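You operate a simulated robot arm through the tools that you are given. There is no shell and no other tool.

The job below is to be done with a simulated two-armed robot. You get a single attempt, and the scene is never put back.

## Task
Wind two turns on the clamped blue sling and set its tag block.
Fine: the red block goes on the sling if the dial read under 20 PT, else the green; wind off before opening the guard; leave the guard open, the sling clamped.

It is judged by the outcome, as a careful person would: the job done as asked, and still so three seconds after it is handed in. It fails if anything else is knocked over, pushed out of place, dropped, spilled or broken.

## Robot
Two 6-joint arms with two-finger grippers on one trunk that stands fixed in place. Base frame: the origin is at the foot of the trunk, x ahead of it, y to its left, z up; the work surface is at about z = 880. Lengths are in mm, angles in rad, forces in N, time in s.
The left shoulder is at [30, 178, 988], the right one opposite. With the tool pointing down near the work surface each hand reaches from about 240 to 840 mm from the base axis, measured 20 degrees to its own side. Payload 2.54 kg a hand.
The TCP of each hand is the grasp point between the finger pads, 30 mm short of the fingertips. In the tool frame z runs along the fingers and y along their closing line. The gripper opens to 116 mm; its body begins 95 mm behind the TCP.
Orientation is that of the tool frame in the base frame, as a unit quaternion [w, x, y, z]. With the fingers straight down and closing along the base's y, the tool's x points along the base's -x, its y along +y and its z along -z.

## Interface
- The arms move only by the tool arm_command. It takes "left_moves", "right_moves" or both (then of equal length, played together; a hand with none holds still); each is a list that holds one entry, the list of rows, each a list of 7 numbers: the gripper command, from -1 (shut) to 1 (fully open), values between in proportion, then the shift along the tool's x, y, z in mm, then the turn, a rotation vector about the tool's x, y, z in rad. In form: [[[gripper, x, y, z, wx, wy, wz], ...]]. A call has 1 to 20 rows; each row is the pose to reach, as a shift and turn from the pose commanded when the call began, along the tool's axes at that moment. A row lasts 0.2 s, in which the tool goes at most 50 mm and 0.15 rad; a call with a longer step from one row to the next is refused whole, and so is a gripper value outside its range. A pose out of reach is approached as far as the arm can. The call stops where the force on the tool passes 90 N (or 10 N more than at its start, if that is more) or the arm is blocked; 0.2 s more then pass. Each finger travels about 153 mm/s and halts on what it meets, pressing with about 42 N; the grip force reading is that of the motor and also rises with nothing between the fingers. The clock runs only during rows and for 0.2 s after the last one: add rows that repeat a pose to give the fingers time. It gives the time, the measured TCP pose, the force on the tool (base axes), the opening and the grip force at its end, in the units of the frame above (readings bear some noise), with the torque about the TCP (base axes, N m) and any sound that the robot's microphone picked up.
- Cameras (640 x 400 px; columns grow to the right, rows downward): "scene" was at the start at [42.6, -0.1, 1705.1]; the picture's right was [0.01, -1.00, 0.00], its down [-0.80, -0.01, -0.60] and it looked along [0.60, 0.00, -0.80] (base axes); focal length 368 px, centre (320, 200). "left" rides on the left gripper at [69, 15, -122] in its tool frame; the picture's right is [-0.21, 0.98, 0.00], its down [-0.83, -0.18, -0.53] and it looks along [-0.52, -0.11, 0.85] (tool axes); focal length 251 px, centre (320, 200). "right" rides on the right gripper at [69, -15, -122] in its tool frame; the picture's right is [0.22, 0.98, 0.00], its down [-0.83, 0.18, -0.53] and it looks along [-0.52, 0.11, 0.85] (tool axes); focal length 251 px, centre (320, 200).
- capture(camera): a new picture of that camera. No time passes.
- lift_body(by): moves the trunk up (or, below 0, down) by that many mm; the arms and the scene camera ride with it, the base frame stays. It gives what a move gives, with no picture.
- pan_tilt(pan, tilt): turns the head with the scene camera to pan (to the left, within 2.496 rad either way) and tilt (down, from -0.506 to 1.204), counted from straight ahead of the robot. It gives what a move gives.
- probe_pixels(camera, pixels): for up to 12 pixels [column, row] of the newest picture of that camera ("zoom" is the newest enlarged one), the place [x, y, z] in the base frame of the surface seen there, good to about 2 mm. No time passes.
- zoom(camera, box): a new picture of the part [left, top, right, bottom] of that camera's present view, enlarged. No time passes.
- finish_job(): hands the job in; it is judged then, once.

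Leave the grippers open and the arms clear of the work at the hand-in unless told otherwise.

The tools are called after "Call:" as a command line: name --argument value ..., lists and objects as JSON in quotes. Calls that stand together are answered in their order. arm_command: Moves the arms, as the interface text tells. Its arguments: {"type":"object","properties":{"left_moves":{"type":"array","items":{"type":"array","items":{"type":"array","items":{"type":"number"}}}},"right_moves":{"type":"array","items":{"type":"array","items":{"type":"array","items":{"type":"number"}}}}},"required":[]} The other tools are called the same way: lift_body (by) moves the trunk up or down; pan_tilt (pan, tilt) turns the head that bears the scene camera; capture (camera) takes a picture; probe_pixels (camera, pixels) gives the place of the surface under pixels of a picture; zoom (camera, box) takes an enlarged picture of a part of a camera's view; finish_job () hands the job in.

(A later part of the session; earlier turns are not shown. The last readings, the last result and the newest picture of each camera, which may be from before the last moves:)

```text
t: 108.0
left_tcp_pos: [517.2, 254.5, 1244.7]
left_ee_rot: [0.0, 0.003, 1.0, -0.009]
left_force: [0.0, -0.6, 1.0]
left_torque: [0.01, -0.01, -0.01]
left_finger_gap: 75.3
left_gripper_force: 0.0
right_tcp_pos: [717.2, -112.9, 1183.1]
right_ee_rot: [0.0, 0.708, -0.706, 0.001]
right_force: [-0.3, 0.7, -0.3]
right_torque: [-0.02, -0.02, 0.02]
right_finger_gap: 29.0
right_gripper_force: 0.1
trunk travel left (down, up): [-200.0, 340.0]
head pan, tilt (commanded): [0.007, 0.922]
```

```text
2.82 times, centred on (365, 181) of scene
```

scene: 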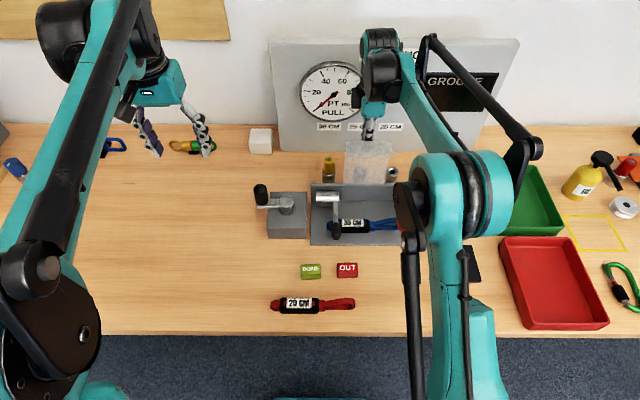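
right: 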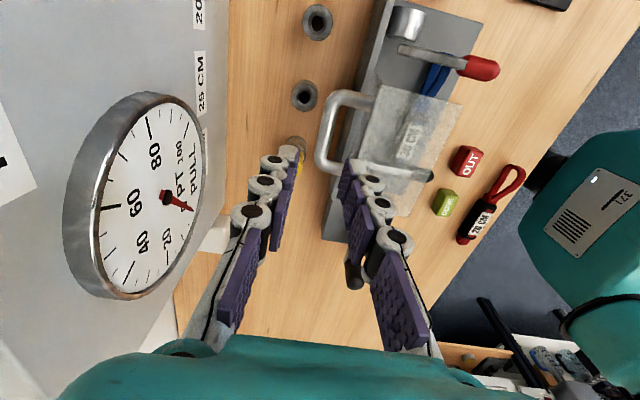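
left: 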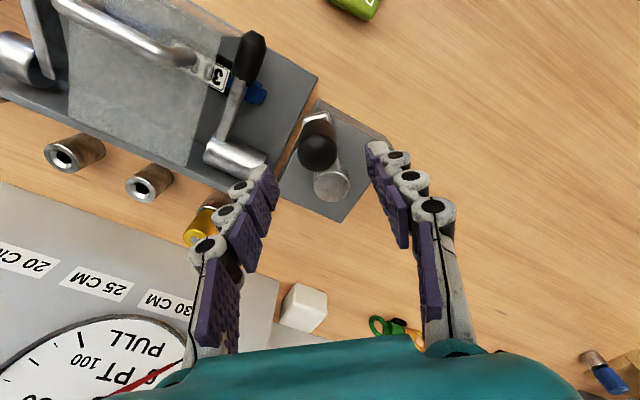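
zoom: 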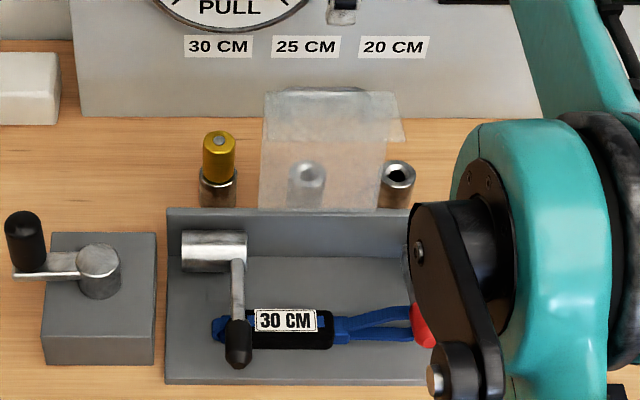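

The guard stands open by itself. I retract the right hand up and back to the right, then look closely at the sling and blocks.

Call:
arm_command --right_moves '[[[-0.5, 0, 0, -45, 0, 0, 0], [-0.5, 0, 0, -90, 0, 0, 0], [-0.5, 0, 10, -130, 0, 0, 0], [-0.5, 12, 34, -132, 0, 0, 0.143], [-0.5, 24, 58, -135, 0, 0, 0.286], [-0.5, 36, 82, -137, 0, 0, 0.429], [-0.5, 48, 106, -140, 0, 0, 0.572], [-0.5, 60, 130, -142, 0, 0, 0.715], [-0.5, 72, 154, -145, 0, 0, 0.858], [0, 84, 178, -147, 0, 0, 1.0], [0.5, 96, 202, -150, 0, 0, 1.143], [1, 108, 226, -152, 0, 0, 1.286], [1, 125, 250, -155, 0, 0, 1.429], [1, 145, 270, -158, 0, 0, 1.571], [1, 160, 290, -158, 0, 0, 1.571]]]'

Call:
capture --camera "scene"

Call:
zoom --camera "scene" --box '[300, 185, 420, 260]'

Call:
zoom --camera "right" --box '[270, 60, 480, 200]'

```text
t: 111.2
left_tcp_pos: [517.8, 253.6, 1245.6]
left_ee_rot: [0.0, 0.003, 1.0, -0.008]
left_force: [-0.6, 0.3, -0.4]
left_torque: [0.06, 0.0, 0.06]
left_finger_gap: 75.2
left_gripper_force: 0.2
right_tcp_pos: [428.4, -268.1, 1341.4]
right_ee_rot: [0.0, 0.0, 1.0, 0.0]
right_force: [0.1, 1.5, -0.6]
right_torque: [0.02, -0.04, 0.03]
right_finger_gap: 116.1
right_gripper_force: 0.0
right hand out of reach, approached as far as the arm can: row 2, 3, 4
trunk travel left (down, up): [-200.0, 340.0]
head pan, tilt (commanded): [0.007, 0.922]
```

```text
taken
```

scene: 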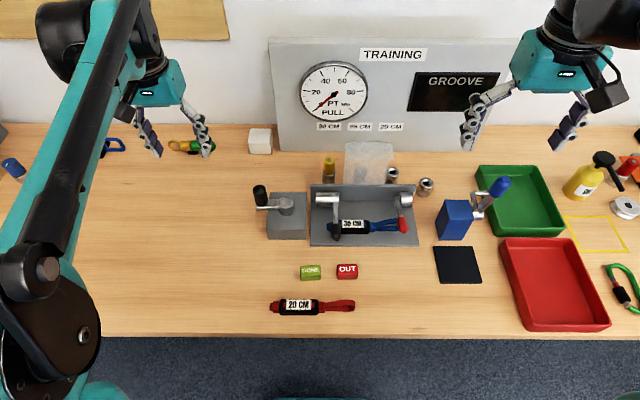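

```text
5.33 times, centred on (360, 222) of scene
```

zoom: 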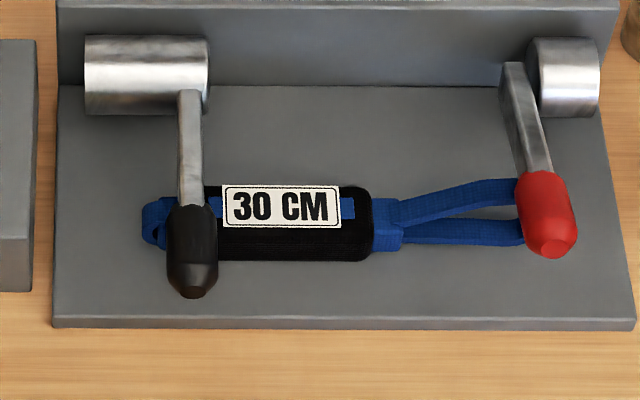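

```text
2.86 times, centred on (375, 130) of right
```

zoom: 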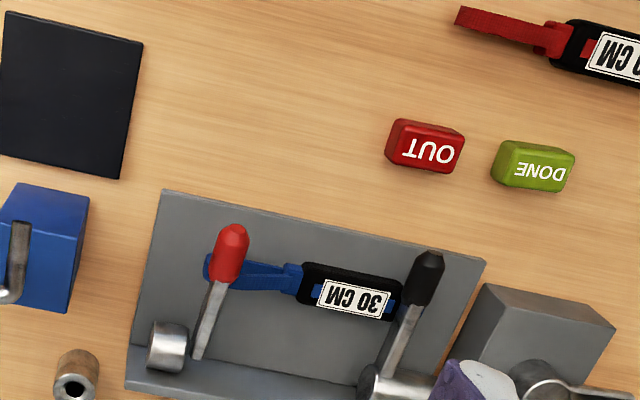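

The sling's black body carries the 30 CM label, and there is room on it between the levers. I'll probe its top surface and extents, plus the green block's outline.

Call:
probe_pixels --camera "scene" --pixels '[[353, 223], [344, 223], [361, 223], [367, 223], [356, 220], [356, 226], [356, 228], [356, 232], [366, 228], [368, 231], [374, 226], [340, 228]]'

Call:
probe_pixels --camera "zoom" --pixels '[[345, 296], [310, 280], [305, 295], [350, 275], [395, 290], [385, 310], [320, 310], [530, 165], [500, 150], [570, 165], [535, 145], [530, 185]]'

Call:
zoom --camera "scene" --box '[290, 255, 370, 305]'

```text
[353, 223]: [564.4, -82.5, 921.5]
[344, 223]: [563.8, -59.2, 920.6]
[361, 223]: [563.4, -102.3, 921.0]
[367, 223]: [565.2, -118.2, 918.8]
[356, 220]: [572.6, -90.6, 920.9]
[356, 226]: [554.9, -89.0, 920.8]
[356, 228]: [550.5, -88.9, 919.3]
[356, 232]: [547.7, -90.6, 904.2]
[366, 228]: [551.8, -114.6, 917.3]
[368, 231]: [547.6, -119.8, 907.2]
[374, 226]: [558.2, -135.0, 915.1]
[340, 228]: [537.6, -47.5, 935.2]
```

```text
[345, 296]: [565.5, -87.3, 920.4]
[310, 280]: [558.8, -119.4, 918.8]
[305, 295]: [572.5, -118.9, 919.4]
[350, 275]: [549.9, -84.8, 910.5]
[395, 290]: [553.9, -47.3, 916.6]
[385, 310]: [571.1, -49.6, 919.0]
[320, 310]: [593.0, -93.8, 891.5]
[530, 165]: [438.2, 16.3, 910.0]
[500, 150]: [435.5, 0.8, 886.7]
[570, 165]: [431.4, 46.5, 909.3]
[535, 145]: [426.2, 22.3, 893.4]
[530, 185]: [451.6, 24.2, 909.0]
```

```text
8.00 times, centred on (330, 280) of scene
```

zoom: 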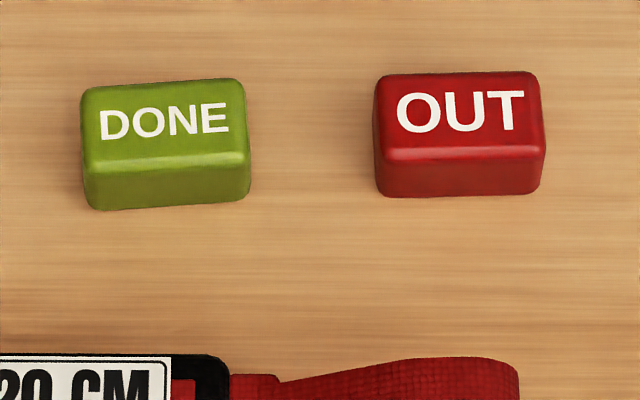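

The sling body top is at z≈921, x 548–578, y down to -122, with its label centred near (564,-82). The green block is centred at about (437,24), 47×27×30 mm and yawed ~5°. The open guard's lip overhangs at x≥618, z≈1095. I'll grip the block across x with the left hand, leaning toward +y so the palm clears the guard and levers. First I yaw and move in.

Call:
arm_command --left_moves '[[[0.03, 6, -12, 10, 0, 0, -0.138], [0.03, 13, -25, 22, 0, 0, -0.275], [0.03, 20, -38, 34, 0, 0, -0.413], [0.03, 27, -51, 46, 0, 0, -0.55], [0.03, 34, -64, 58, 0, 0, -0.688], [0.03, 41, -77, 70, 0, 0, -0.826], [0.03, 48, -90, 82, 0, 0, -0.963], [0.03, 55, -103, 94, 0, 0, -1.1], [0.03, 62, -116, 106, 0, 0, -1.238], [0.03, 69, -129, 118, 0, 0, -1.376], [0.03, 75, -142, 132, 0, 0, -1.513], [0.03, 81, -154, 145.5, 0, 0, -1.651], [0.03, 81, -154, 145.5, 0, 0, -1.651]]]'

Call:
arm_command --left_moves '[[[0.03, 0, 0, 0, 0, 0.14, 0], [0.03, 0, 0, 0, 0, 0.28, 0], [0.03, 0, 0, 0, 0, 0.42, 0], [0.03, 0, 0, 0, 0, 0.56, 0], [0.03, 0, 0, 0, 0, 0.68, 0], [0.03, 0, 0, 0, 0, 0.68, 0]]]'

Call:
capture --camera "left"

Call:
capture --camera "scene"

```text
t: 114.0
left_tcp_pos: [436.4, 97.9, 1101.9]
left_ee_rot: [0.007, 0.733, -0.68, 0.005]
left_force: [0.3, 0.9, 0.0]
left_torque: [0.0, 0.0, -0.01]
left_finger_gap: 59.6
left_gripper_force: 0.1
right_tcp_pos: [429.7, -268.9, 1340.5]
right_ee_rot: [0.0, 0.0, 1.0, 0.0]
right_force: [-0.1, 0.4, -0.3]
right_torque: [0.01, 0.0, -0.01]
right_finger_gap: 115.7
right_gripper_force: 0.0
trunk travel left (down, up): [-200.0, 340.0]
head pan, tilt (commanded): [0.007, 0.922]
```

```text
t: 115.4
left_tcp_pos: [436.4, 98.5, 1103.0]
left_ee_rot: [0.233, 0.689, -0.64, 0.249]
left_force: [-0.2, 0.4, 0.4]
left_torque: [0.02, -0.03, -0.03]
left_finger_gap: 59.7
left_gripper_force: 0.0
right_tcp_pos: [429.5, -268.2, 1340.9]
right_ee_rot: [0.0, -0.001, 1.0, -0.001]
right_force: [0.2, -0.6, -0.8]
right_torque: [0.04, 0.02, -0.02]
right_finger_gap: 116.1
right_gripper_force: 0.0
trunk travel left (down, up): [-200.0, 340.0]
head pan, tilt (commanded): [0.007, 0.922]
```

```text
taken
```

left: 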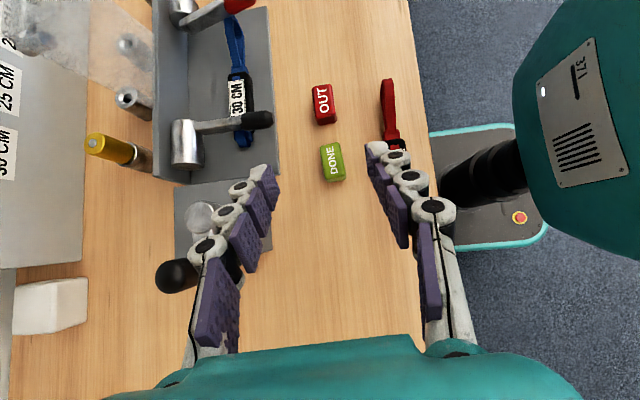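

```text
taken
```

scene: 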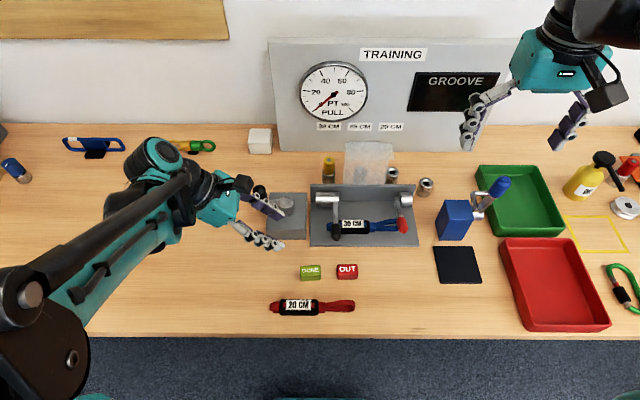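

The hand is leaning about 40° with the fingers straddling the line to the green block at (333,163). I'll verify the block's centre from this camera before descending.

Call:
zoom --camera "left" --box '[280, 110, 390, 210]'

Call:
probe_pixels --camera "left" --pixels '[[333, 163], [322, 163], [344, 163], [333, 146], [333, 179], [325, 150], [342, 150], [324, 176], [343, 176]]'

```text
4.00 times, centred on (335, 160) of left
```

zoom: 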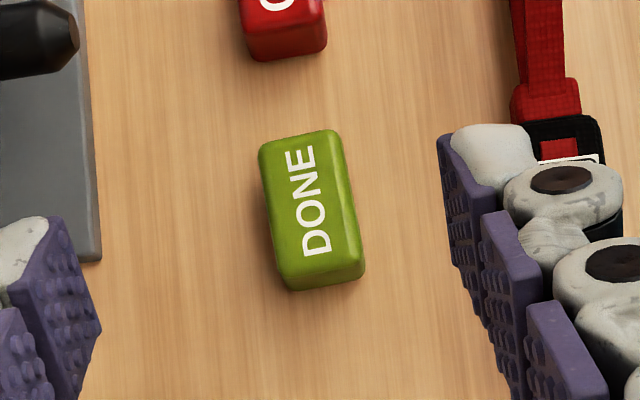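

```text
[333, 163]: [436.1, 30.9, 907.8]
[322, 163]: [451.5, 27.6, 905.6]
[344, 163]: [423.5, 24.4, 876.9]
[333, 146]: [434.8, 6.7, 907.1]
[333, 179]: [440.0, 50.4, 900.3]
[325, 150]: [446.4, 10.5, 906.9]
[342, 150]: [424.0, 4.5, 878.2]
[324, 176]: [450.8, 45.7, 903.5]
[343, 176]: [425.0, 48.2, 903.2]
```

The block's centre is confirmed near (437,25). I descend along the line to TCP (436.6, 37.8, 916), which keeps the finger ends a few mm above the table and straddling the block.

Call:
arm_command --left_moves '[[[0.03, -18, 1, 45, 0, 0, 0], [0.03, -36, 2, 90, 0, 0, 0], [0.03, -51, 2.7, 128, 0, 0, 0], [0.03, -62, 3.3, 155, 0, 0, 0], [0.03, -69, 3.7, 173, 0, 0, 0], [0.03, -73.4, 3.9, 182.6, 0, 0, 0], [0.03, -73.4, 3.9, 182.6, 0, 0, 0]]]'

Call:
capture --camera "left"

Call:
zoom --camera "scene" --box '[240, 220, 400, 320]'

```text
t: 117.0
left_tcp_pos: [437.1, 39.2, 919.3]
left_ee_rot: [0.233, 0.689, -0.64, 0.248]
left_force: [0.0, 0.7, -0.1]
left_torque: [0.02, 0.0, -0.01]
left_finger_gap: 59.9
left_gripper_force: 0.1
left hand out of reach, approached as far as the arm can: row 6, 7
right_tcp_pos: [429.6, -269.5, 1339.9]
right_ee_rot: [0.0, 0.0, 1.0, 0.0]
right_force: [0.6, 0.5, -0.2]
right_torque: [-0.02, -0.01, -0.03]
right_finger_gap: 115.9
right_gripper_force: 0.0
trunk travel left (down, up): [-200.0, 340.0]
head pan, tilt (commanded): [0.007, 0.922]
```

```text
taken
```

left: 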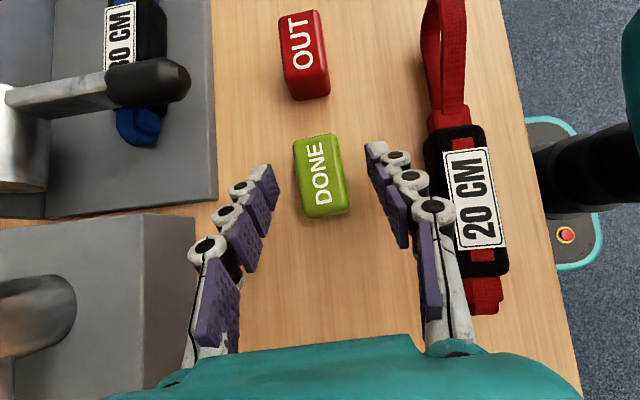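

```text
4.00 times, centred on (320, 270) of scene
```

zoom: 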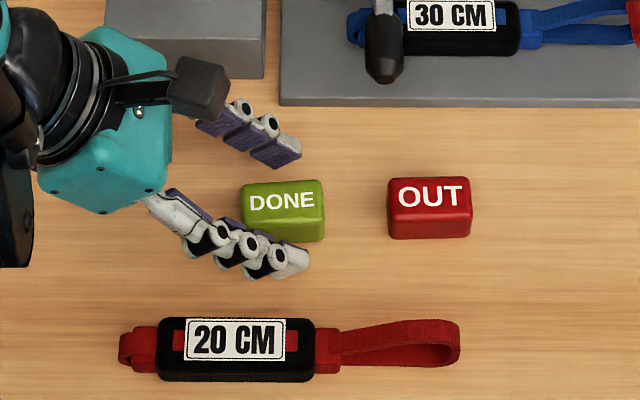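

The hand is 3 mm above the target at the edge of its reach, but the finger ends still cover the upper two-thirds of the green block, which is well centred between the pads. I close on it.

Call:
arm_command --left_moves '[[[-0.3, 0, 0, 0, 0, 0, 0], [-0.6, 0, 0, 0, 0, 0, 0], [-1, 0, 0, 0, 0, 0, 0], [-1, 0, 0, 0, 0, 0, 0], [-1, 0, 0, 0, 0, 0, 0]]]'

Call:
capture --camera "left"

Call:
zoom --camera "scene" --box '[240, 220, 400, 320]'

```text
t: 118.2
left_tcp_pos: [438.4, 39.3, 919.3]
left_ee_rot: [0.232, 0.689, -0.64, 0.247]
left_force: [-0.2, -1.0, 0.1]
left_torque: [0.04, 0.01, -0.02]
left_finger_gap: 28.3
left_gripper_force: 42.2
right_tcp_pos: [429.2, -269.9, 1339.8]
right_ee_rot: [0.0, 0.0, 1.0, 0.0]
right_force: [-0.1, 0.1, 0.2]
right_torque: [-0.01, -0.03, -0.01]
right_finger_gap: 116.0
right_gripper_force: 0.1
trunk travel left (down, up): [-200.0, 340.0]
head pan, tilt (commanded): [0.007, 0.922]
```

```text
taken
```

left: 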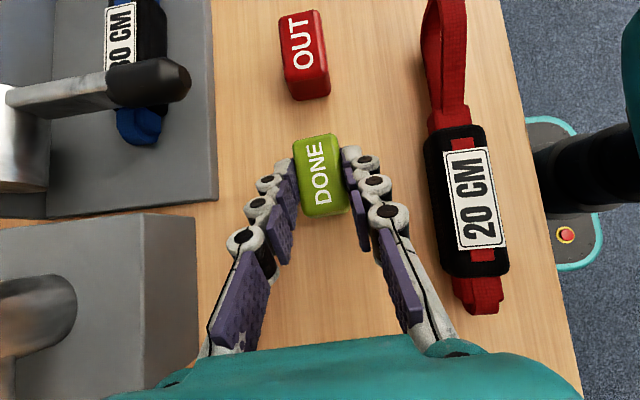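

```text
4.00 times, centred on (320, 270) of scene
```

zoom: 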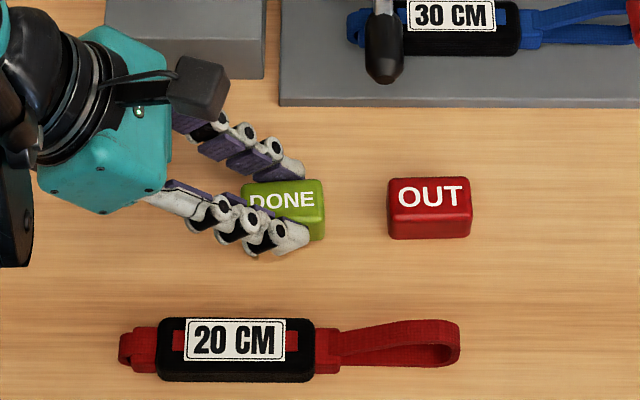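

Gripped at 28.3 mm. I lift straight up 100 mm and check that the block is held level.

Call:
arm_command --left_moves '[[[-1, 12.8, 0, -15.4, 0, 0, 0], [-1, 32, 0.1, -38.5, 0, 0, 0], [-1, 51.3, 0.1, -61.5, 0, 0, 0], [-1, 64.1, 0.2, -76.9, 0, 0, 0], [-1, 64.1, 0.2, -76.9, 0, 0, 0]]]'

Call:
capture --camera "left"

Call:
zoom --camera "scene" --box '[240, 190, 400, 290]'

```text
t: 119.4
left_tcp_pos: [440.8, 35.7, 1019.5]
left_ee_rot: [0.233, 0.689, -0.64, 0.249]
left_force: [-0.5, 0.5, 0.7]
left_torque: [0.0, 0.02, 0.01]
left_finger_gap: 0.0
left_gripper_force: 28.7
right_tcp_pos: [430.0, -268.4, 1340.6]
right_ee_rot: [0.0, 0.0, 1.0, 0.0]
right_force: [0.2, -0.9, -0.3]
right_torque: [0.02, 0.02, 0.01]
right_finger_gap: 116.1
right_gripper_force: 0.1
trunk travel left (down, up): [-200.0, 340.0]
head pan, tilt (commanded): [0.007, 0.922]
```

```text
taken
```

left: 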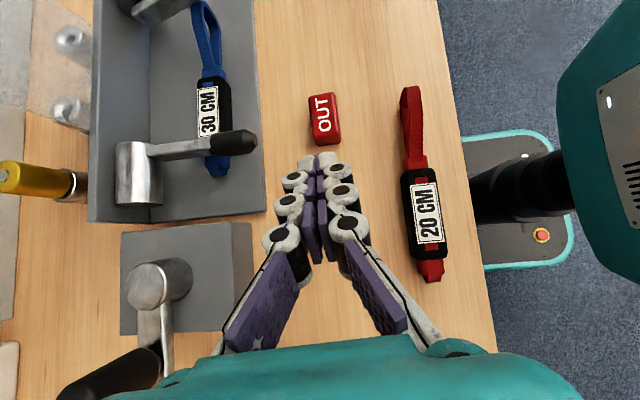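

```text
4.00 times, centred on (320, 240) of scene
```

zoom: 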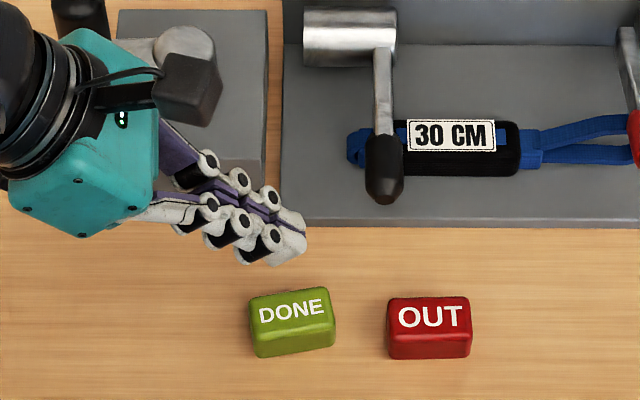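

The block slipped out of the leaning grip and is sitting upright on the table at (313,270). The gripper closed empty. The contact was too small, so I'll change plan: grip the block vertically across its length with full pad contact. First I rise, undo the lean and yaw back.

Call:
arm_command --left_moves '[[[-1, 16, 0, -19, 0, 0, 0], [-0.5, 32, 0, -38, 0, -0.14, 0], [0.03, 48, 0, -58, 0, -0.28, 0], [0.03, 64, 0, -77, 0, -0.42, 0], [0.03, 64, 0, -77, 0, -0.56, 0], [0.03, 64, 0, -77, 0, -0.68, 0], [0.03, 64, 0, -77, 0, -0.68, 0]]]'

Call:
arm_command --left_moves '[[[0.2, 0, 0, 0, 0, 0, 0.14], [0.2, 0, 0, 0, 0, 0, 0.28], [0.2, 0, 0, 0, 0, 0, 0.42], [0.2, 0, 0, 0, 0, 0, 0.56], [0.2, 0, 0, 0, 0, 0, 0.7], [0.2, 0, 0, 0, 0, 0, 0.84], [0.2, 0, 0, 0, 0, 0, 0.98], [0.2, 0, 0, 0, 0, 0, 1.12], [0.2, 0, 0, 0, 0, 0, 1.26], [0.2, 0, 0, 0, 0, 0, 1.4], [0.2, 0, 0, 0, 0, 0, 1.52], [0.2, 0, 0, 0, 0, 0, 1.52]]]'

Call:
capture --camera "left"

Call:
capture --camera "scene"

Call:
zoom --camera "scene" --box '[290, 255, 370, 305]'

```text
t: 121.0
left_tcp_pos: [439.6, 38.3, 1121.5]
left_ee_rot: [0.006, 0.732, -0.681, 0.004]
left_force: [0.2, 0.1, 0.8]
left_torque: [-0.03, -0.02, 0.01]
left_finger_gap: 59.9
left_gripper_force: 0.0
right_tcp_pos: [428.8, -269.3, 1340.1]
right_ee_rot: [-0.001, -0.001, 1.0, 0.0]
right_force: [0.3, 0.8, -1.2]
right_torque: [0.0, -0.02, 0.01]
right_finger_gap: 116.2
right_gripper_force: 0.1
trunk travel left (down, up): [-200.0, 340.0]
head pan, tilt (commanded): [0.007, 0.922]
```

```text
t: 123.6
left_tcp_pos: [439.7, 37.8, 1121.3]
left_ee_rot: [-0.001, -0.062, 0.998, -0.008]
left_force: [-0.3, 0.7, 0.1]
left_torque: [-0.02, -0.03, 0.03]
left_finger_gap: 69.6
left_gripper_force: 0.1
right_tcp_pos: [429.9, -269.2, 1340.3]
right_ee_rot: [0.001, 0.0, 1.0, -0.001]
right_force: [-0.2, 0.7, 0.4]
right_torque: [0.0, 0.02, -0.01]
right_finger_gap: 115.8
right_gripper_force: 0.0
trunk travel left (down, up): [-200.0, 340.0]
head pan, tilt (commanded): [0.007, 0.922]
```

```text
taken
```

left: 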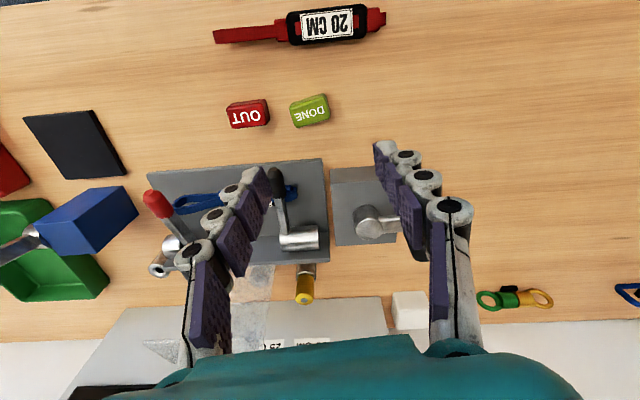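

```text
taken
```

scene: 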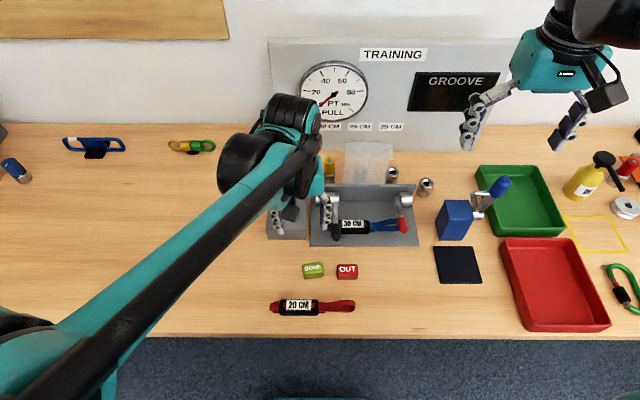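

```text
8.00 times, centred on (330, 280) of scene
```

zoom: 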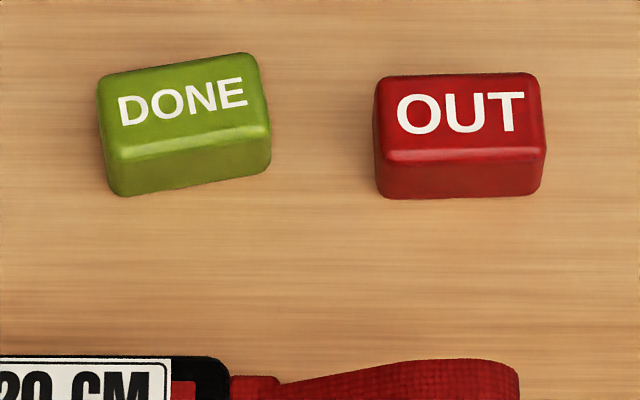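

The green block is still upright and is now yawed about 12°, at around (313,268). I'll probe it for position and orientation.

Call:
probe_pixels --camera "zoom" --pixels '[[185, 103], [110, 88], [245, 60], [262, 122], [120, 145], [190, 138], [178, 72], [105, 118], [258, 92], [190, 165]]'

Call:
zoom --camera "left" --box '[260, 70, 360, 150]'

Call:
probe_pixels --camera "left" --pixels '[[310, 113], [294, 113], [326, 108], [308, 103], [312, 122], [300, 125], [327, 118], [322, 97], [293, 105]]'

```text
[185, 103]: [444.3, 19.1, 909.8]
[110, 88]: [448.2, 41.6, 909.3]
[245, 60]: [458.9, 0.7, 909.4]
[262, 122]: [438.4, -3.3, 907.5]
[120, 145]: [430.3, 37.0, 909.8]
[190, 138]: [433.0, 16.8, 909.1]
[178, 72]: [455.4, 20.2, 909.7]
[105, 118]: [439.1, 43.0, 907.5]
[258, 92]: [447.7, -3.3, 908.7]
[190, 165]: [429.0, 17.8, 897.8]
```

```text
5.00 times, centred on (310, 110) of left
```

zoom: 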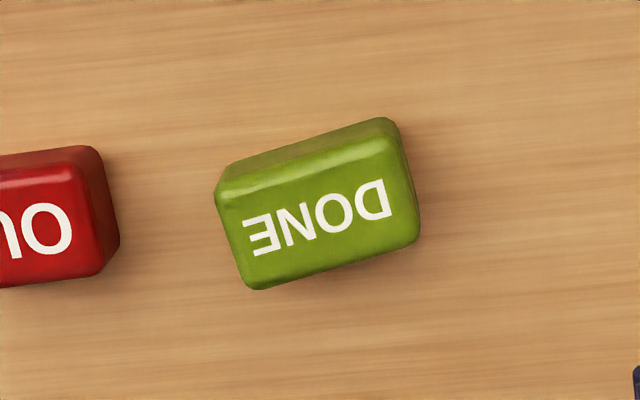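

```text
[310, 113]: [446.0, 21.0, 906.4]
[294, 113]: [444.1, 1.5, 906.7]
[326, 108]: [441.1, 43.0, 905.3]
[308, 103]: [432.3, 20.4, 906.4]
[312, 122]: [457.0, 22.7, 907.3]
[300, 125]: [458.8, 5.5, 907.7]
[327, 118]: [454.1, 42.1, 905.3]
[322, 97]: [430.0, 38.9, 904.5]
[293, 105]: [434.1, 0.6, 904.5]
```

The block's centre is about (444.5, 20.5) with its long axis yawed 13° counter-clockwise. I yaw to match and descend most of the way, with a 60 mm opening.

Call:
arm_command --left_moves '[[[0.03, -1, -5, 40, 0, 0, -0.05], [0.03, -2, -10, 80, 0, 0, -0.103], [0.03, -3.2, -14.5, 120, 0, 0, -0.103], [0.03, -3.2, -14.5, 150, 0, 0, -0.103], [0.03, -3.2, -14.5, 165, 0, 0, -0.103], [0.03, -3.2, -14.5, 165, 0, 0, -0.103]]]'

Call:
capture --camera "left"

Call:
zoom --camera "scene" --box '[250, 220, 390, 310]'

```text
t: 125.0
left_tcp_pos: [445.1, 23.9, 956.3]
left_ee_rot: [-0.001, -0.113, 0.994, -0.007]
left_force: [-0.5, 0.2, 0.6]
left_torque: [0.01, 0.03, 0.0]
left_finger_gap: 59.9
left_gripper_force: 0.0
right_tcp_pos: [430.0, -267.9, 1340.2]
right_ee_rot: [0.0, 0.0, 1.0, 0.0]
right_force: [0.3, 0.5, 0.4]
right_torque: [-0.01, -0.05, 0.0]
right_finger_gap: 116.0
right_gripper_force: 0.0
trunk travel left (down, up): [-200.0, 340.0]
head pan, tilt (commanded): [0.007, 0.922]
```

```text
taken
```

left: 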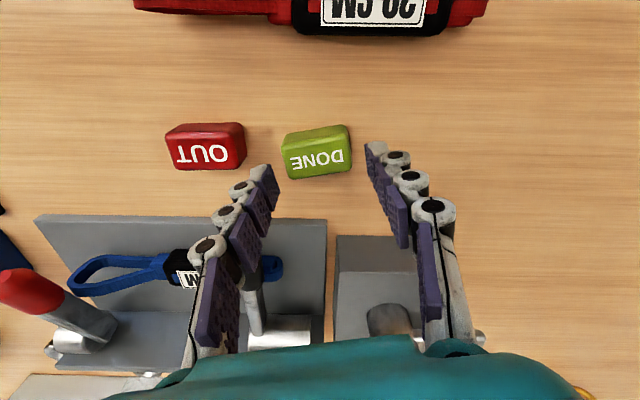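

```text
4.44 times, centred on (320, 265) of scene
```

zoom: 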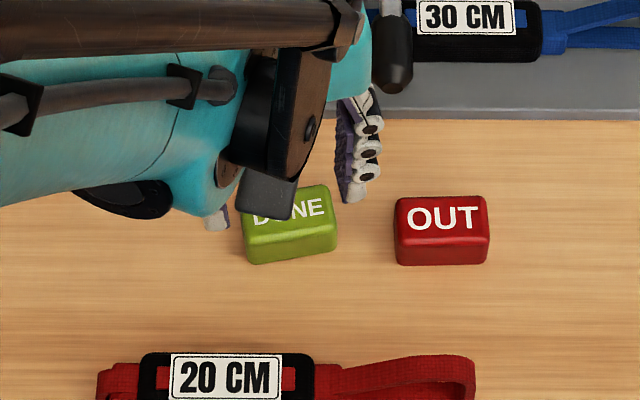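

The block sits between the fingers, about 2 mm off centre. I adjust and descend the last 43 mm to TCP z≈913 (tips ~3 mm above the table).

Call:
arm_command --left_moves '[[[0.03, 0, -2, 15, 0, 0, 0], [0.03, 0, -2, 30, 0, 0, 0], [0.03, 0, -2, 39, 0, 0, 0], [0.03, 0, -2, 43, 0, 0, 0], [0.03, 0, -2, 43, 0, 0, 0]]]'

Call:
capture --camera "left"

```text
t: 126.2
left_tcp_pos: [444.8, 18.9, 911.9]
left_ee_rot: [-0.001, -0.114, 0.993, -0.008]
left_force: [0.6, 0.8, -0.1]
left_torque: [0.02, 0.03, 0.01]
left_finger_gap: 59.9
left_gripper_force: 0.1
right_tcp_pos: [429.4, -268.5, 1339.7]
right_ee_rot: [0.001, 0.0, 1.0, 0.0]
right_force: [0.3, -0.2, 0.2]
right_torque: [0.0, 0.0, 0.0]
right_finger_gap: 115.9
right_gripper_force: 0.0
trunk travel left (down, up): [-200.0, 340.0]
head pan, tilt (commanded): [0.007, 0.922]
```

```text
taken
```

left: 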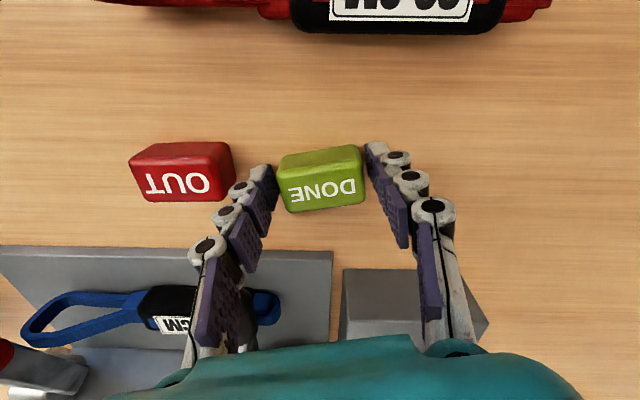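

It is well centred. I close firmly on the block ends.

Call:
arm_command --left_moves '[[[-0.2, 0, 0, 0, 0, 0, 0], [-0.5, 0, 0, 0, 0, 0, 0], [-1, 0, 0, 0, 0, 0, 0], [-1, 0, 0, 0, 0, 0, 0], [-1, 0, 0, 0, 0, 0, 0]]]'

Call:
capture --camera "left"

```text
t: 127.4
left_tcp_pos: [445.0, 19.5, 913.1]
left_ee_rot: [-0.001, -0.113, 0.994, -0.008]
left_force: [1.3, 0.1, 3.7]
left_torque: [0.09, -0.01, -0.05]
left_finger_gap: 48.5
left_gripper_force: 41.8
right_tcp_pos: [429.1, -268.9, 1340.3]
right_ee_rot: [0.0, -0.001, 1.0, 0.0]
right_force: [0.1, 0.8, -0.6]
right_torque: [-0.04, 0.02, 0.0]
right_finger_gap: 115.8
right_gripper_force: 0.1
trunk travel left (down, up): [-200.0, 340.0]
head pan, tilt (commanded): [0.007, 0.922]
```

```text
taken
```

left: 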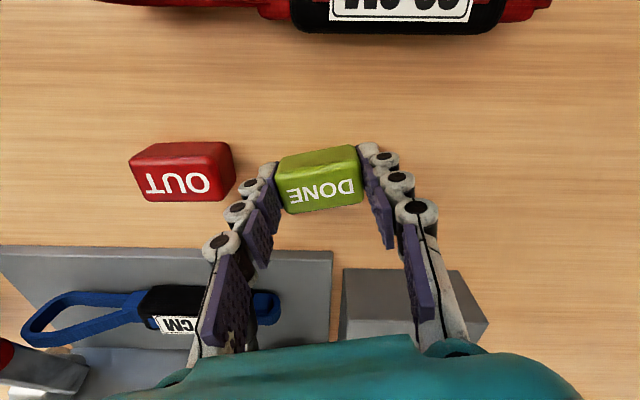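

The pads hold the block at a 48.5 mm gap. I lift slowly, 15 mm first, and check.

Call:
arm_command --left_moves '[[[-1, 0, 0, -4, 0, 0, 0], [-1, 0, 0, -9, 0, 0, 0], [-1, 0, 0, -15, 0, 0, 0], [-1, 0, 0, -15, 0, 0, 0]]]'

Call:
capture --camera "left"

Call:
zoom --camera "scene" --box '[250, 220, 390, 310]'

```text
t: 128.4
left_tcp_pos: [444.7, 18.8, 927.3]
left_ee_rot: [-0.002, -0.114, 0.993, -0.007]
left_force: [0.4, -0.3, -0.1]
left_torque: [-0.04, -0.01, 0.0]
left_finger_gap: 48.4
left_gripper_force: 42.7
right_tcp_pos: [429.3, -268.6, 1339.1]
right_ee_rot: [0.001, 0.0, 1.0, 0.0]
right_force: [0.2, 0.4, -0.1]
right_torque: [-0.01, 0.01, -0.03]
right_finger_gap: 115.8
right_gripper_force: 0.0
trunk travel left (down, up): [-200.0, 340.0]
head pan, tilt (commanded): [0.007, 0.922]
```

```text
taken
```

left: 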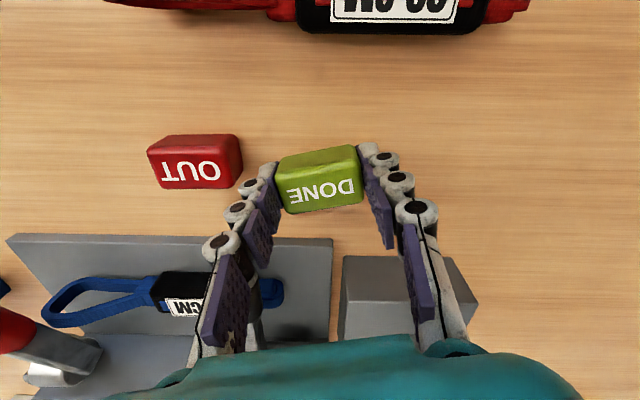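

```text
4.44 times, centred on (320, 265) of scene
```

zoom: 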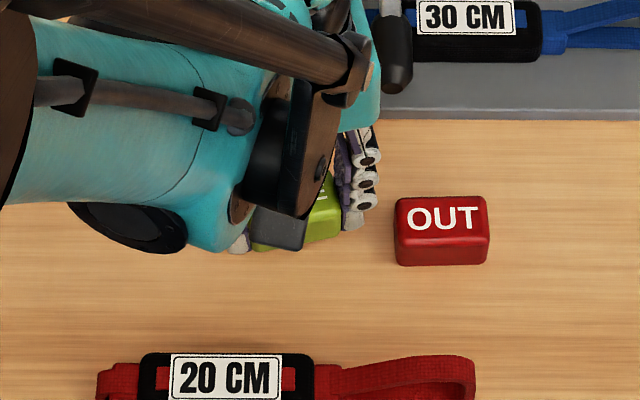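

The block rises with the hand and sits firmly in the pads. Before carrying it over, I'll check the open guard's nearest edge for palm clearance.

Call:
capture --camera "scene"

Call:
zoom --camera "scene" --box '[320, 125, 420, 245]'

Call:
probe_pixels --camera "scene" --pixels '[[346, 143], [370, 143], [390, 145], [350, 150], [395, 155], [395, 148], [350, 160], [380, 160], [348, 180], [385, 182], [392, 160], [338, 212]]'

```text
taken
```

scene: 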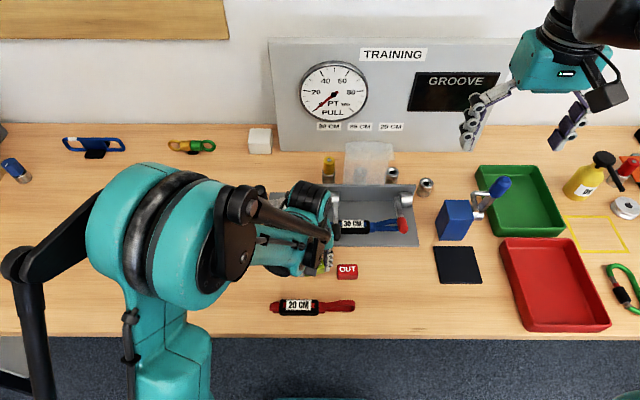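

```text
3.33 times, centred on (370, 185) of scene
```

zoom: 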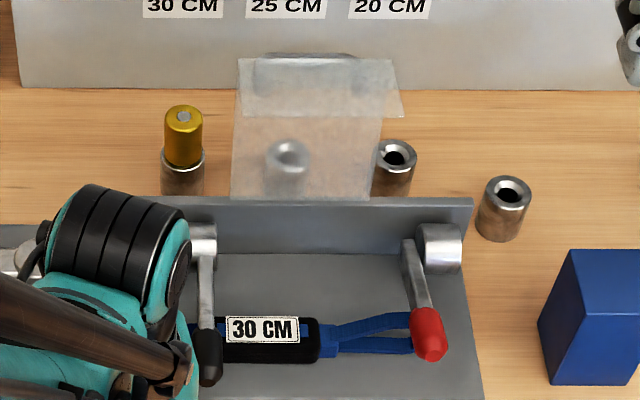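

```text
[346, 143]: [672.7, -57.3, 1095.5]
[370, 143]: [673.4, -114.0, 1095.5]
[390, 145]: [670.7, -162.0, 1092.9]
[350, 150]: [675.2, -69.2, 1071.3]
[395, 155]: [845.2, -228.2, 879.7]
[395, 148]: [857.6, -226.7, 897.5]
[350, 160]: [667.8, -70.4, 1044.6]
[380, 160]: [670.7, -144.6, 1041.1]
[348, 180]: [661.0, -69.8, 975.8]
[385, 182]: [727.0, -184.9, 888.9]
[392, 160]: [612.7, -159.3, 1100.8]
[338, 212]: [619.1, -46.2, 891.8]
```

The guard's near edge is at about (612,·,1101), which leaves only a few mm for an upright palm. I'll set the block down again, lean the hand toward the robot (the end-face grip allows it) and regrip.

Call:
arm_command --left_moves '[[[-1, 0, 0, 7, 0, 0, 0], [-1, 0, 0, 13, 0, 0, 0], [-1, 0, 0, 14.5, 0, 0, 0], [-0.15, 0, 0, 14.5, 0, 0, 0], [0.03, 0, 0, 14.5, 0, 0, 0], [0.03, 0, 0, 14.5, 0, 0, 0], [0.03, 1.5, 0, 10.5, 0, -0.1, 0], [0.03, 3, 0, 10.5, 0, -0.2, 0], [0.03, 4.3, 0, 10.5, 0, -0.28, 0], [0.03, 4.3, 0, 10.5, 0, -0.28, 0]]]'

Call:
capture --camera "left"

Call:
zoom --camera "scene" --box '[250, 220, 390, 310]'

```text
t: 130.6
left_tcp_pos: [441.8, 17.7, 917.0]
left_ee_rot: [0.137, -0.114, 0.984, 0.008]
left_force: [-0.1, -1.1, -0.6]
left_torque: [-0.02, 0.03, 0.0]
left_finger_gap: 60.0
left_gripper_force: 0.1
right_tcp_pos: [430.9, -268.9, 1339.5]
right_ee_rot: [0.0, 0.001, 1.0, -0.001]
right_force: [-0.4, 0.4, -0.8]
right_torque: [0.01, 0.02, 0.01]
right_finger_gap: 115.9
right_gripper_force: 0.1
trunk travel left (down, up): [-200.0, 340.0]
head pan, tilt (commanded): [0.007, 0.922]
```

```text
taken
```

left: 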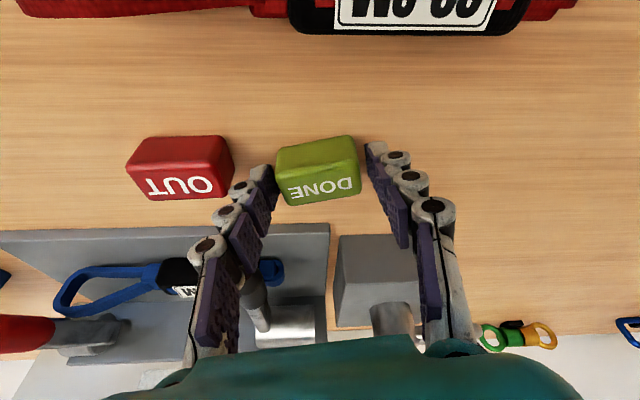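

```text
4.44 times, centred on (320, 265) of scene
```

zoom: 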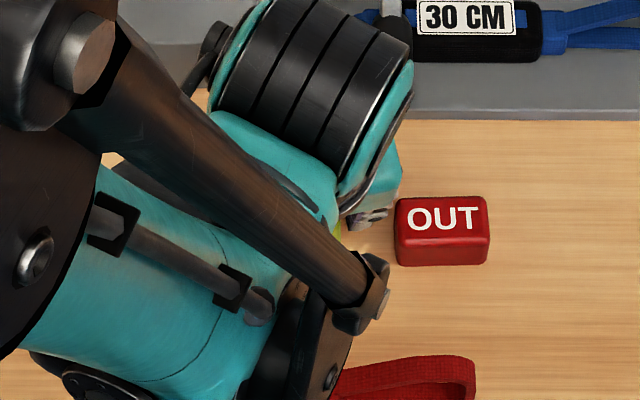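

The hand now leans about 16° back toward the robot with the block between the pads. I nudge 2 mm to centre, close firmly, and lift slightly.

Call:
arm_command --left_moves '[[[0.03, 2, 0, 1, 0, 0, 0], [-0.2, 2, 0, 1, 0, 0, 0], [-0.6, 2, 0, 1, 0, 0, 0], [-1, 2, 0, 1, 0, 0, 0], [-1, 2, 0, 1, 0, 0, 0], [-1, 2, 0, 1, 0, 0, 0]]]'

Call:
capture --camera "left"

```text
t: 132.0
left_tcp_pos: [438.7, 16.7, 916.5]
left_ee_rot: [0.137, -0.113, 0.984, 0.007]
left_force: [1.9, -0.6, 8.5]
left_torque: [0.12, -0.1, -0.01]
left_finger_gap: 48.2
left_gripper_force: 42.6
right_tcp_pos: [429.6, -269.4, 1339.5]
right_ee_rot: [0.001, 0.0, 1.0, 0.001]
right_force: [-0.1, -0.2, 0.6]
right_torque: [0.0, 0.02, -0.01]
right_finger_gap: 115.7
right_gripper_force: 0.0
trunk travel left (down, up): [-200.0, 340.0]
head pan, tilt (commanded): [0.007, 0.922]
```

```text
taken
```

left: 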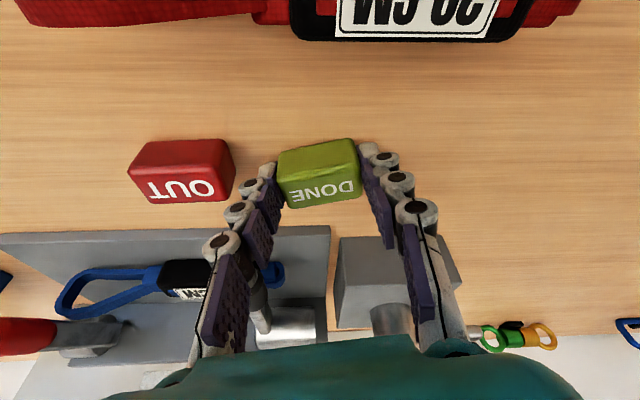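

Gripped at 48.2 mm. I lift 15 mm slowly straight up and check.

Call:
arm_command --left_moves '[[[-1, -1.1, -0.1, -3.8, 0, 0, 0], [-1, -2.4, -0.1, -8.7, 0, 0, 0], [-1, -4.1, -0.2, -14.4, 0, 0, 0], [-1, -4.1, -0.2, -14.4, 0, 0, 0]]]'

Call:
capture --camera "left"

```text
t: 133.0
left_tcp_pos: [440.2, 17.1, 930.0]
left_ee_rot: [0.138, -0.114, 0.984, 0.008]
left_force: [-0.5, 0.2, -1.0]
left_torque: [0.01, -0.02, 0.01]
left_finger_gap: 48.2
left_gripper_force: 42.2
right_tcp_pos: [430.1, -269.2, 1339.6]
right_ee_rot: [0.0, 0.0, 1.0, 0.001]
right_force: [0.0, 0.0, 0.3]
right_torque: [-0.01, 0.0, 0.02]
right_finger_gap: 116.0
right_gripper_force: 0.0
trunk travel left (down, up): [-200.0, 340.0]
head pan, tilt (commanded): [0.007, 0.922]
```

```text
taken
```

left: 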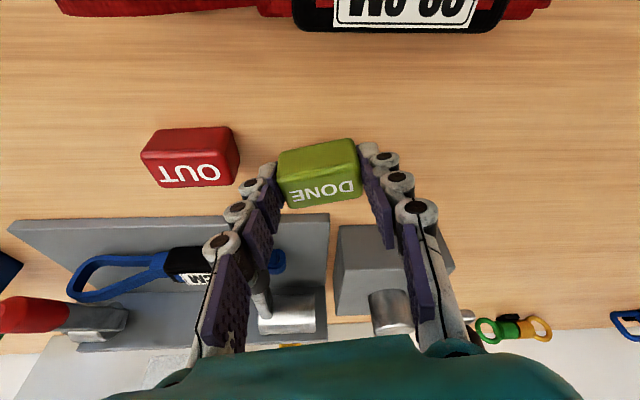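

The block is held firmly and level. I'll probe the block in the hand view to get its exact offset from the TCP before placing.

Call:
zoom --camera "left" --box '[250, 120, 390, 220]'

Call:
probe_pixels --camera "left" --pixels '[[320, 190], [290, 195], [350, 185], [320, 175], [290, 182], [350, 172], [322, 202], [292, 206], [352, 195], [318, 155], [290, 160], [345, 150]]'

```text
4.00 times, centred on (320, 170) of left
```

zoom: 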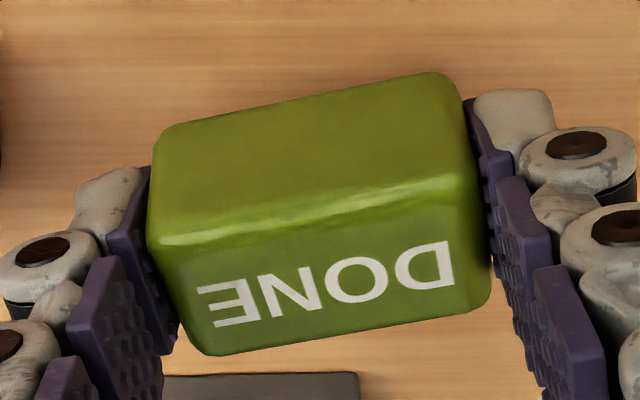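

```text
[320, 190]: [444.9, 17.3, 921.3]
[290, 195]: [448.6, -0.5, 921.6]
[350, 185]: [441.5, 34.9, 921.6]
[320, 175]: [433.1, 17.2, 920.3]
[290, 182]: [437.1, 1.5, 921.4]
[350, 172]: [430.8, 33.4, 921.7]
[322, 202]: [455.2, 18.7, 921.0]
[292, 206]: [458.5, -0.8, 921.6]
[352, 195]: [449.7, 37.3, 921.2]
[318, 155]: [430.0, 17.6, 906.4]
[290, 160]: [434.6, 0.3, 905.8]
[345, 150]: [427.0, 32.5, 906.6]
```

The block top is level, with its centre offset (+3.9, +0.4) from the TCP. I carry it up 75 mm, then over to above the sling, target block centre (563,-96), turning it 12° to lie along the sling.

Call:
arm_command --left_moves '[[[-1, -6.8, -0.4, -24, 0, 0, 0], [-1, -13.5, -0.8, -48, 0, 0, 0], [-1, -20.3, -1.2, -72.2, 0, 0, 0], [-1, -32.6, -20.7, -68.4, 0.0081, 0.0004, 0.0289], [-1, -44.9, -40.2, -64.6, 0.0163, 0.0009, 0.0577], [-1, -57.3, -59.7, -60.8, 0.0244, 0.0013, 0.0866], [-1, -69.6, -79.3, -57.0, 0.0326, 0.0017, 0.1154], [-1, -81.9, -98.8, -53.2, 0.0407, 0.0021, 0.1443], [-1, -94.3, -118.3, -49.4, 0.0489, 0.0026, 0.1731], [-1, -106.6, -137.8, -45.6, 0.057, 0.003, 0.202], [-1, -106.6, -137.8, -45.6, 0.057, 0.003, 0.202]]]'

Call:
capture --camera "left"

Call:
capture --camera "scene"

Call:
zoom --camera "scene" --box '[300, 140, 430, 250]'

Call:
capture --camera "right"

```text
t: 135.4
left_tcp_pos: [558.4, -97.1, 1005.4]
left_ee_rot: [0.138, -0.009, 0.99, -0.006]
left_force: [-0.5, 0.2, -0.3]
left_torque: [-0.02, 0.01, 0.03]
left_finger_gap: 48.5
left_gripper_force: 41.9
right_tcp_pos: [429.1, -269.2, 1339.1]
right_ee_rot: [0.0, 0.0, 1.0, 0.0]
right_force: [0.0, -0.1, -0.3]
right_torque: [-0.01, -0.01, 0.02]
right_finger_gap: 116.1
right_gripper_force: 0.0
trunk travel left (down, up): [-200.0, 340.0]
head pan, tilt (commanded): [0.007, 0.922]
```

```text
taken
```

left: 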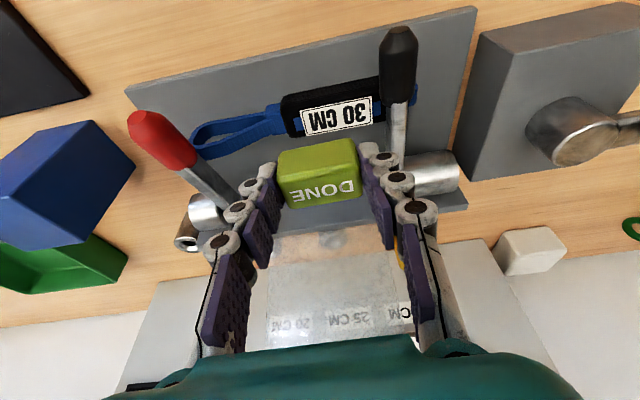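

```text
taken
```

scene: 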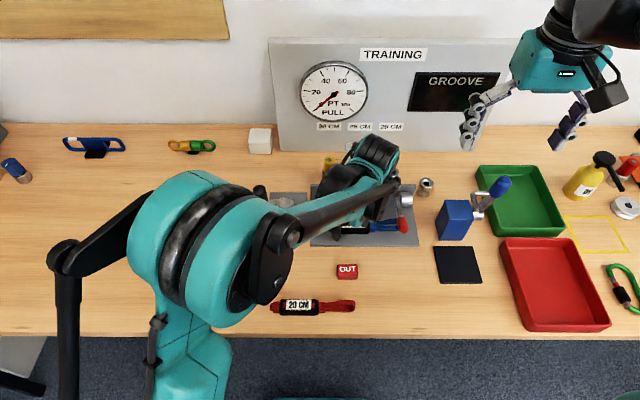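

```text
3.64 times, centred on (365, 195) of scene
```

zoom: 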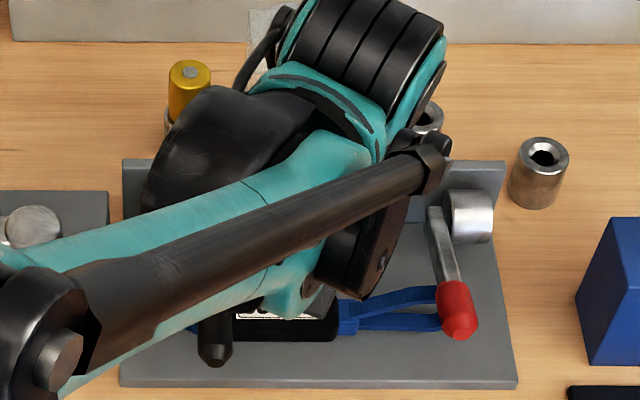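

```text
taken
```

right: 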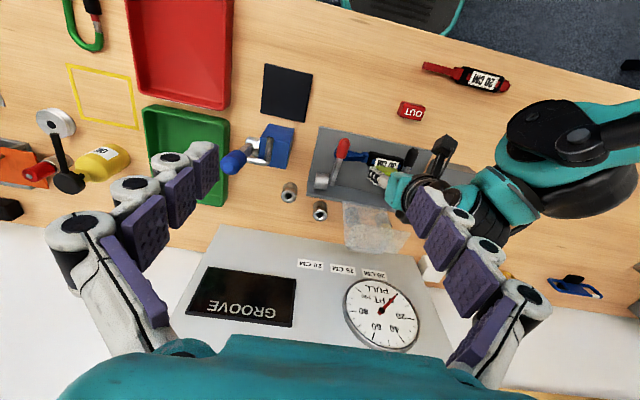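

The block is over the sling. Before lowering, I'll check the left wrist's clearance to the open guard with the right camera.

Call:
zoom --camera "right" --box '[310, 110, 520, 270]'

Call:
probe_pixels --camera "scene" --pixels '[[365, 145], [380, 140], [390, 150], [350, 170], [340, 190], [395, 165], [375, 160], [398, 185], [370, 195], [380, 205], [362, 225], [350, 225]]'

```text
2.50 times, centred on (415, 190) of right
```

zoom: 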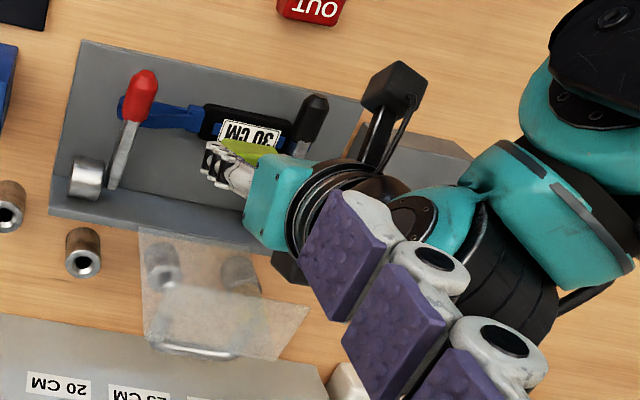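

```text
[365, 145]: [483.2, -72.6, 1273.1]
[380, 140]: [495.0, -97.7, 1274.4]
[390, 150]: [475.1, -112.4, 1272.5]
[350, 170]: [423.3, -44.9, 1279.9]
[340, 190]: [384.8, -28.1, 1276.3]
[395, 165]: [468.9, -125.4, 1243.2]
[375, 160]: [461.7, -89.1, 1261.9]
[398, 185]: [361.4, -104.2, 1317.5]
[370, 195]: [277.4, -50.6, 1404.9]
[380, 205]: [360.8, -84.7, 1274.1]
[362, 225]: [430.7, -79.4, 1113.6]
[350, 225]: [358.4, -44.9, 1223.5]
```

The left wrist is at z≈1270 and x<500, well clear of the guard. I'll probe the held block and sling once more from the hand camera to refine x and y.

Call:
zoom --camera "left" --box '[250, 60, 430, 220]'

Call:
probe_pixels --camera "left" --pixels '[[320, 190], [290, 190], [350, 185], [320, 176], [320, 203], [318, 155], [338, 115], [310, 122], [365, 108], [300, 108], [335, 100], [400, 110]]'

```text
2.50 times, centred on (340, 140) of left
```

zoom: 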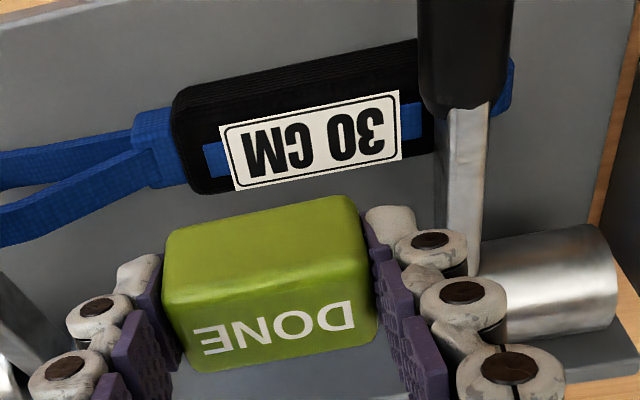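

```text
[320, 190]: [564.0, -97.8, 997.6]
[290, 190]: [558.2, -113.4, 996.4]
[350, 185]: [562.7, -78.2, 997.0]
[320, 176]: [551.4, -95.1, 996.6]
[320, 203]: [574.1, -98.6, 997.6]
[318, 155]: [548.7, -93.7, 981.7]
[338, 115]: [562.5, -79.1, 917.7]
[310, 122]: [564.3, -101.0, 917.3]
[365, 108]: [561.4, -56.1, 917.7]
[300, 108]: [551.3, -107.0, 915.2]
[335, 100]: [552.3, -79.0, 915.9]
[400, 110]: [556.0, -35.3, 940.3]
```

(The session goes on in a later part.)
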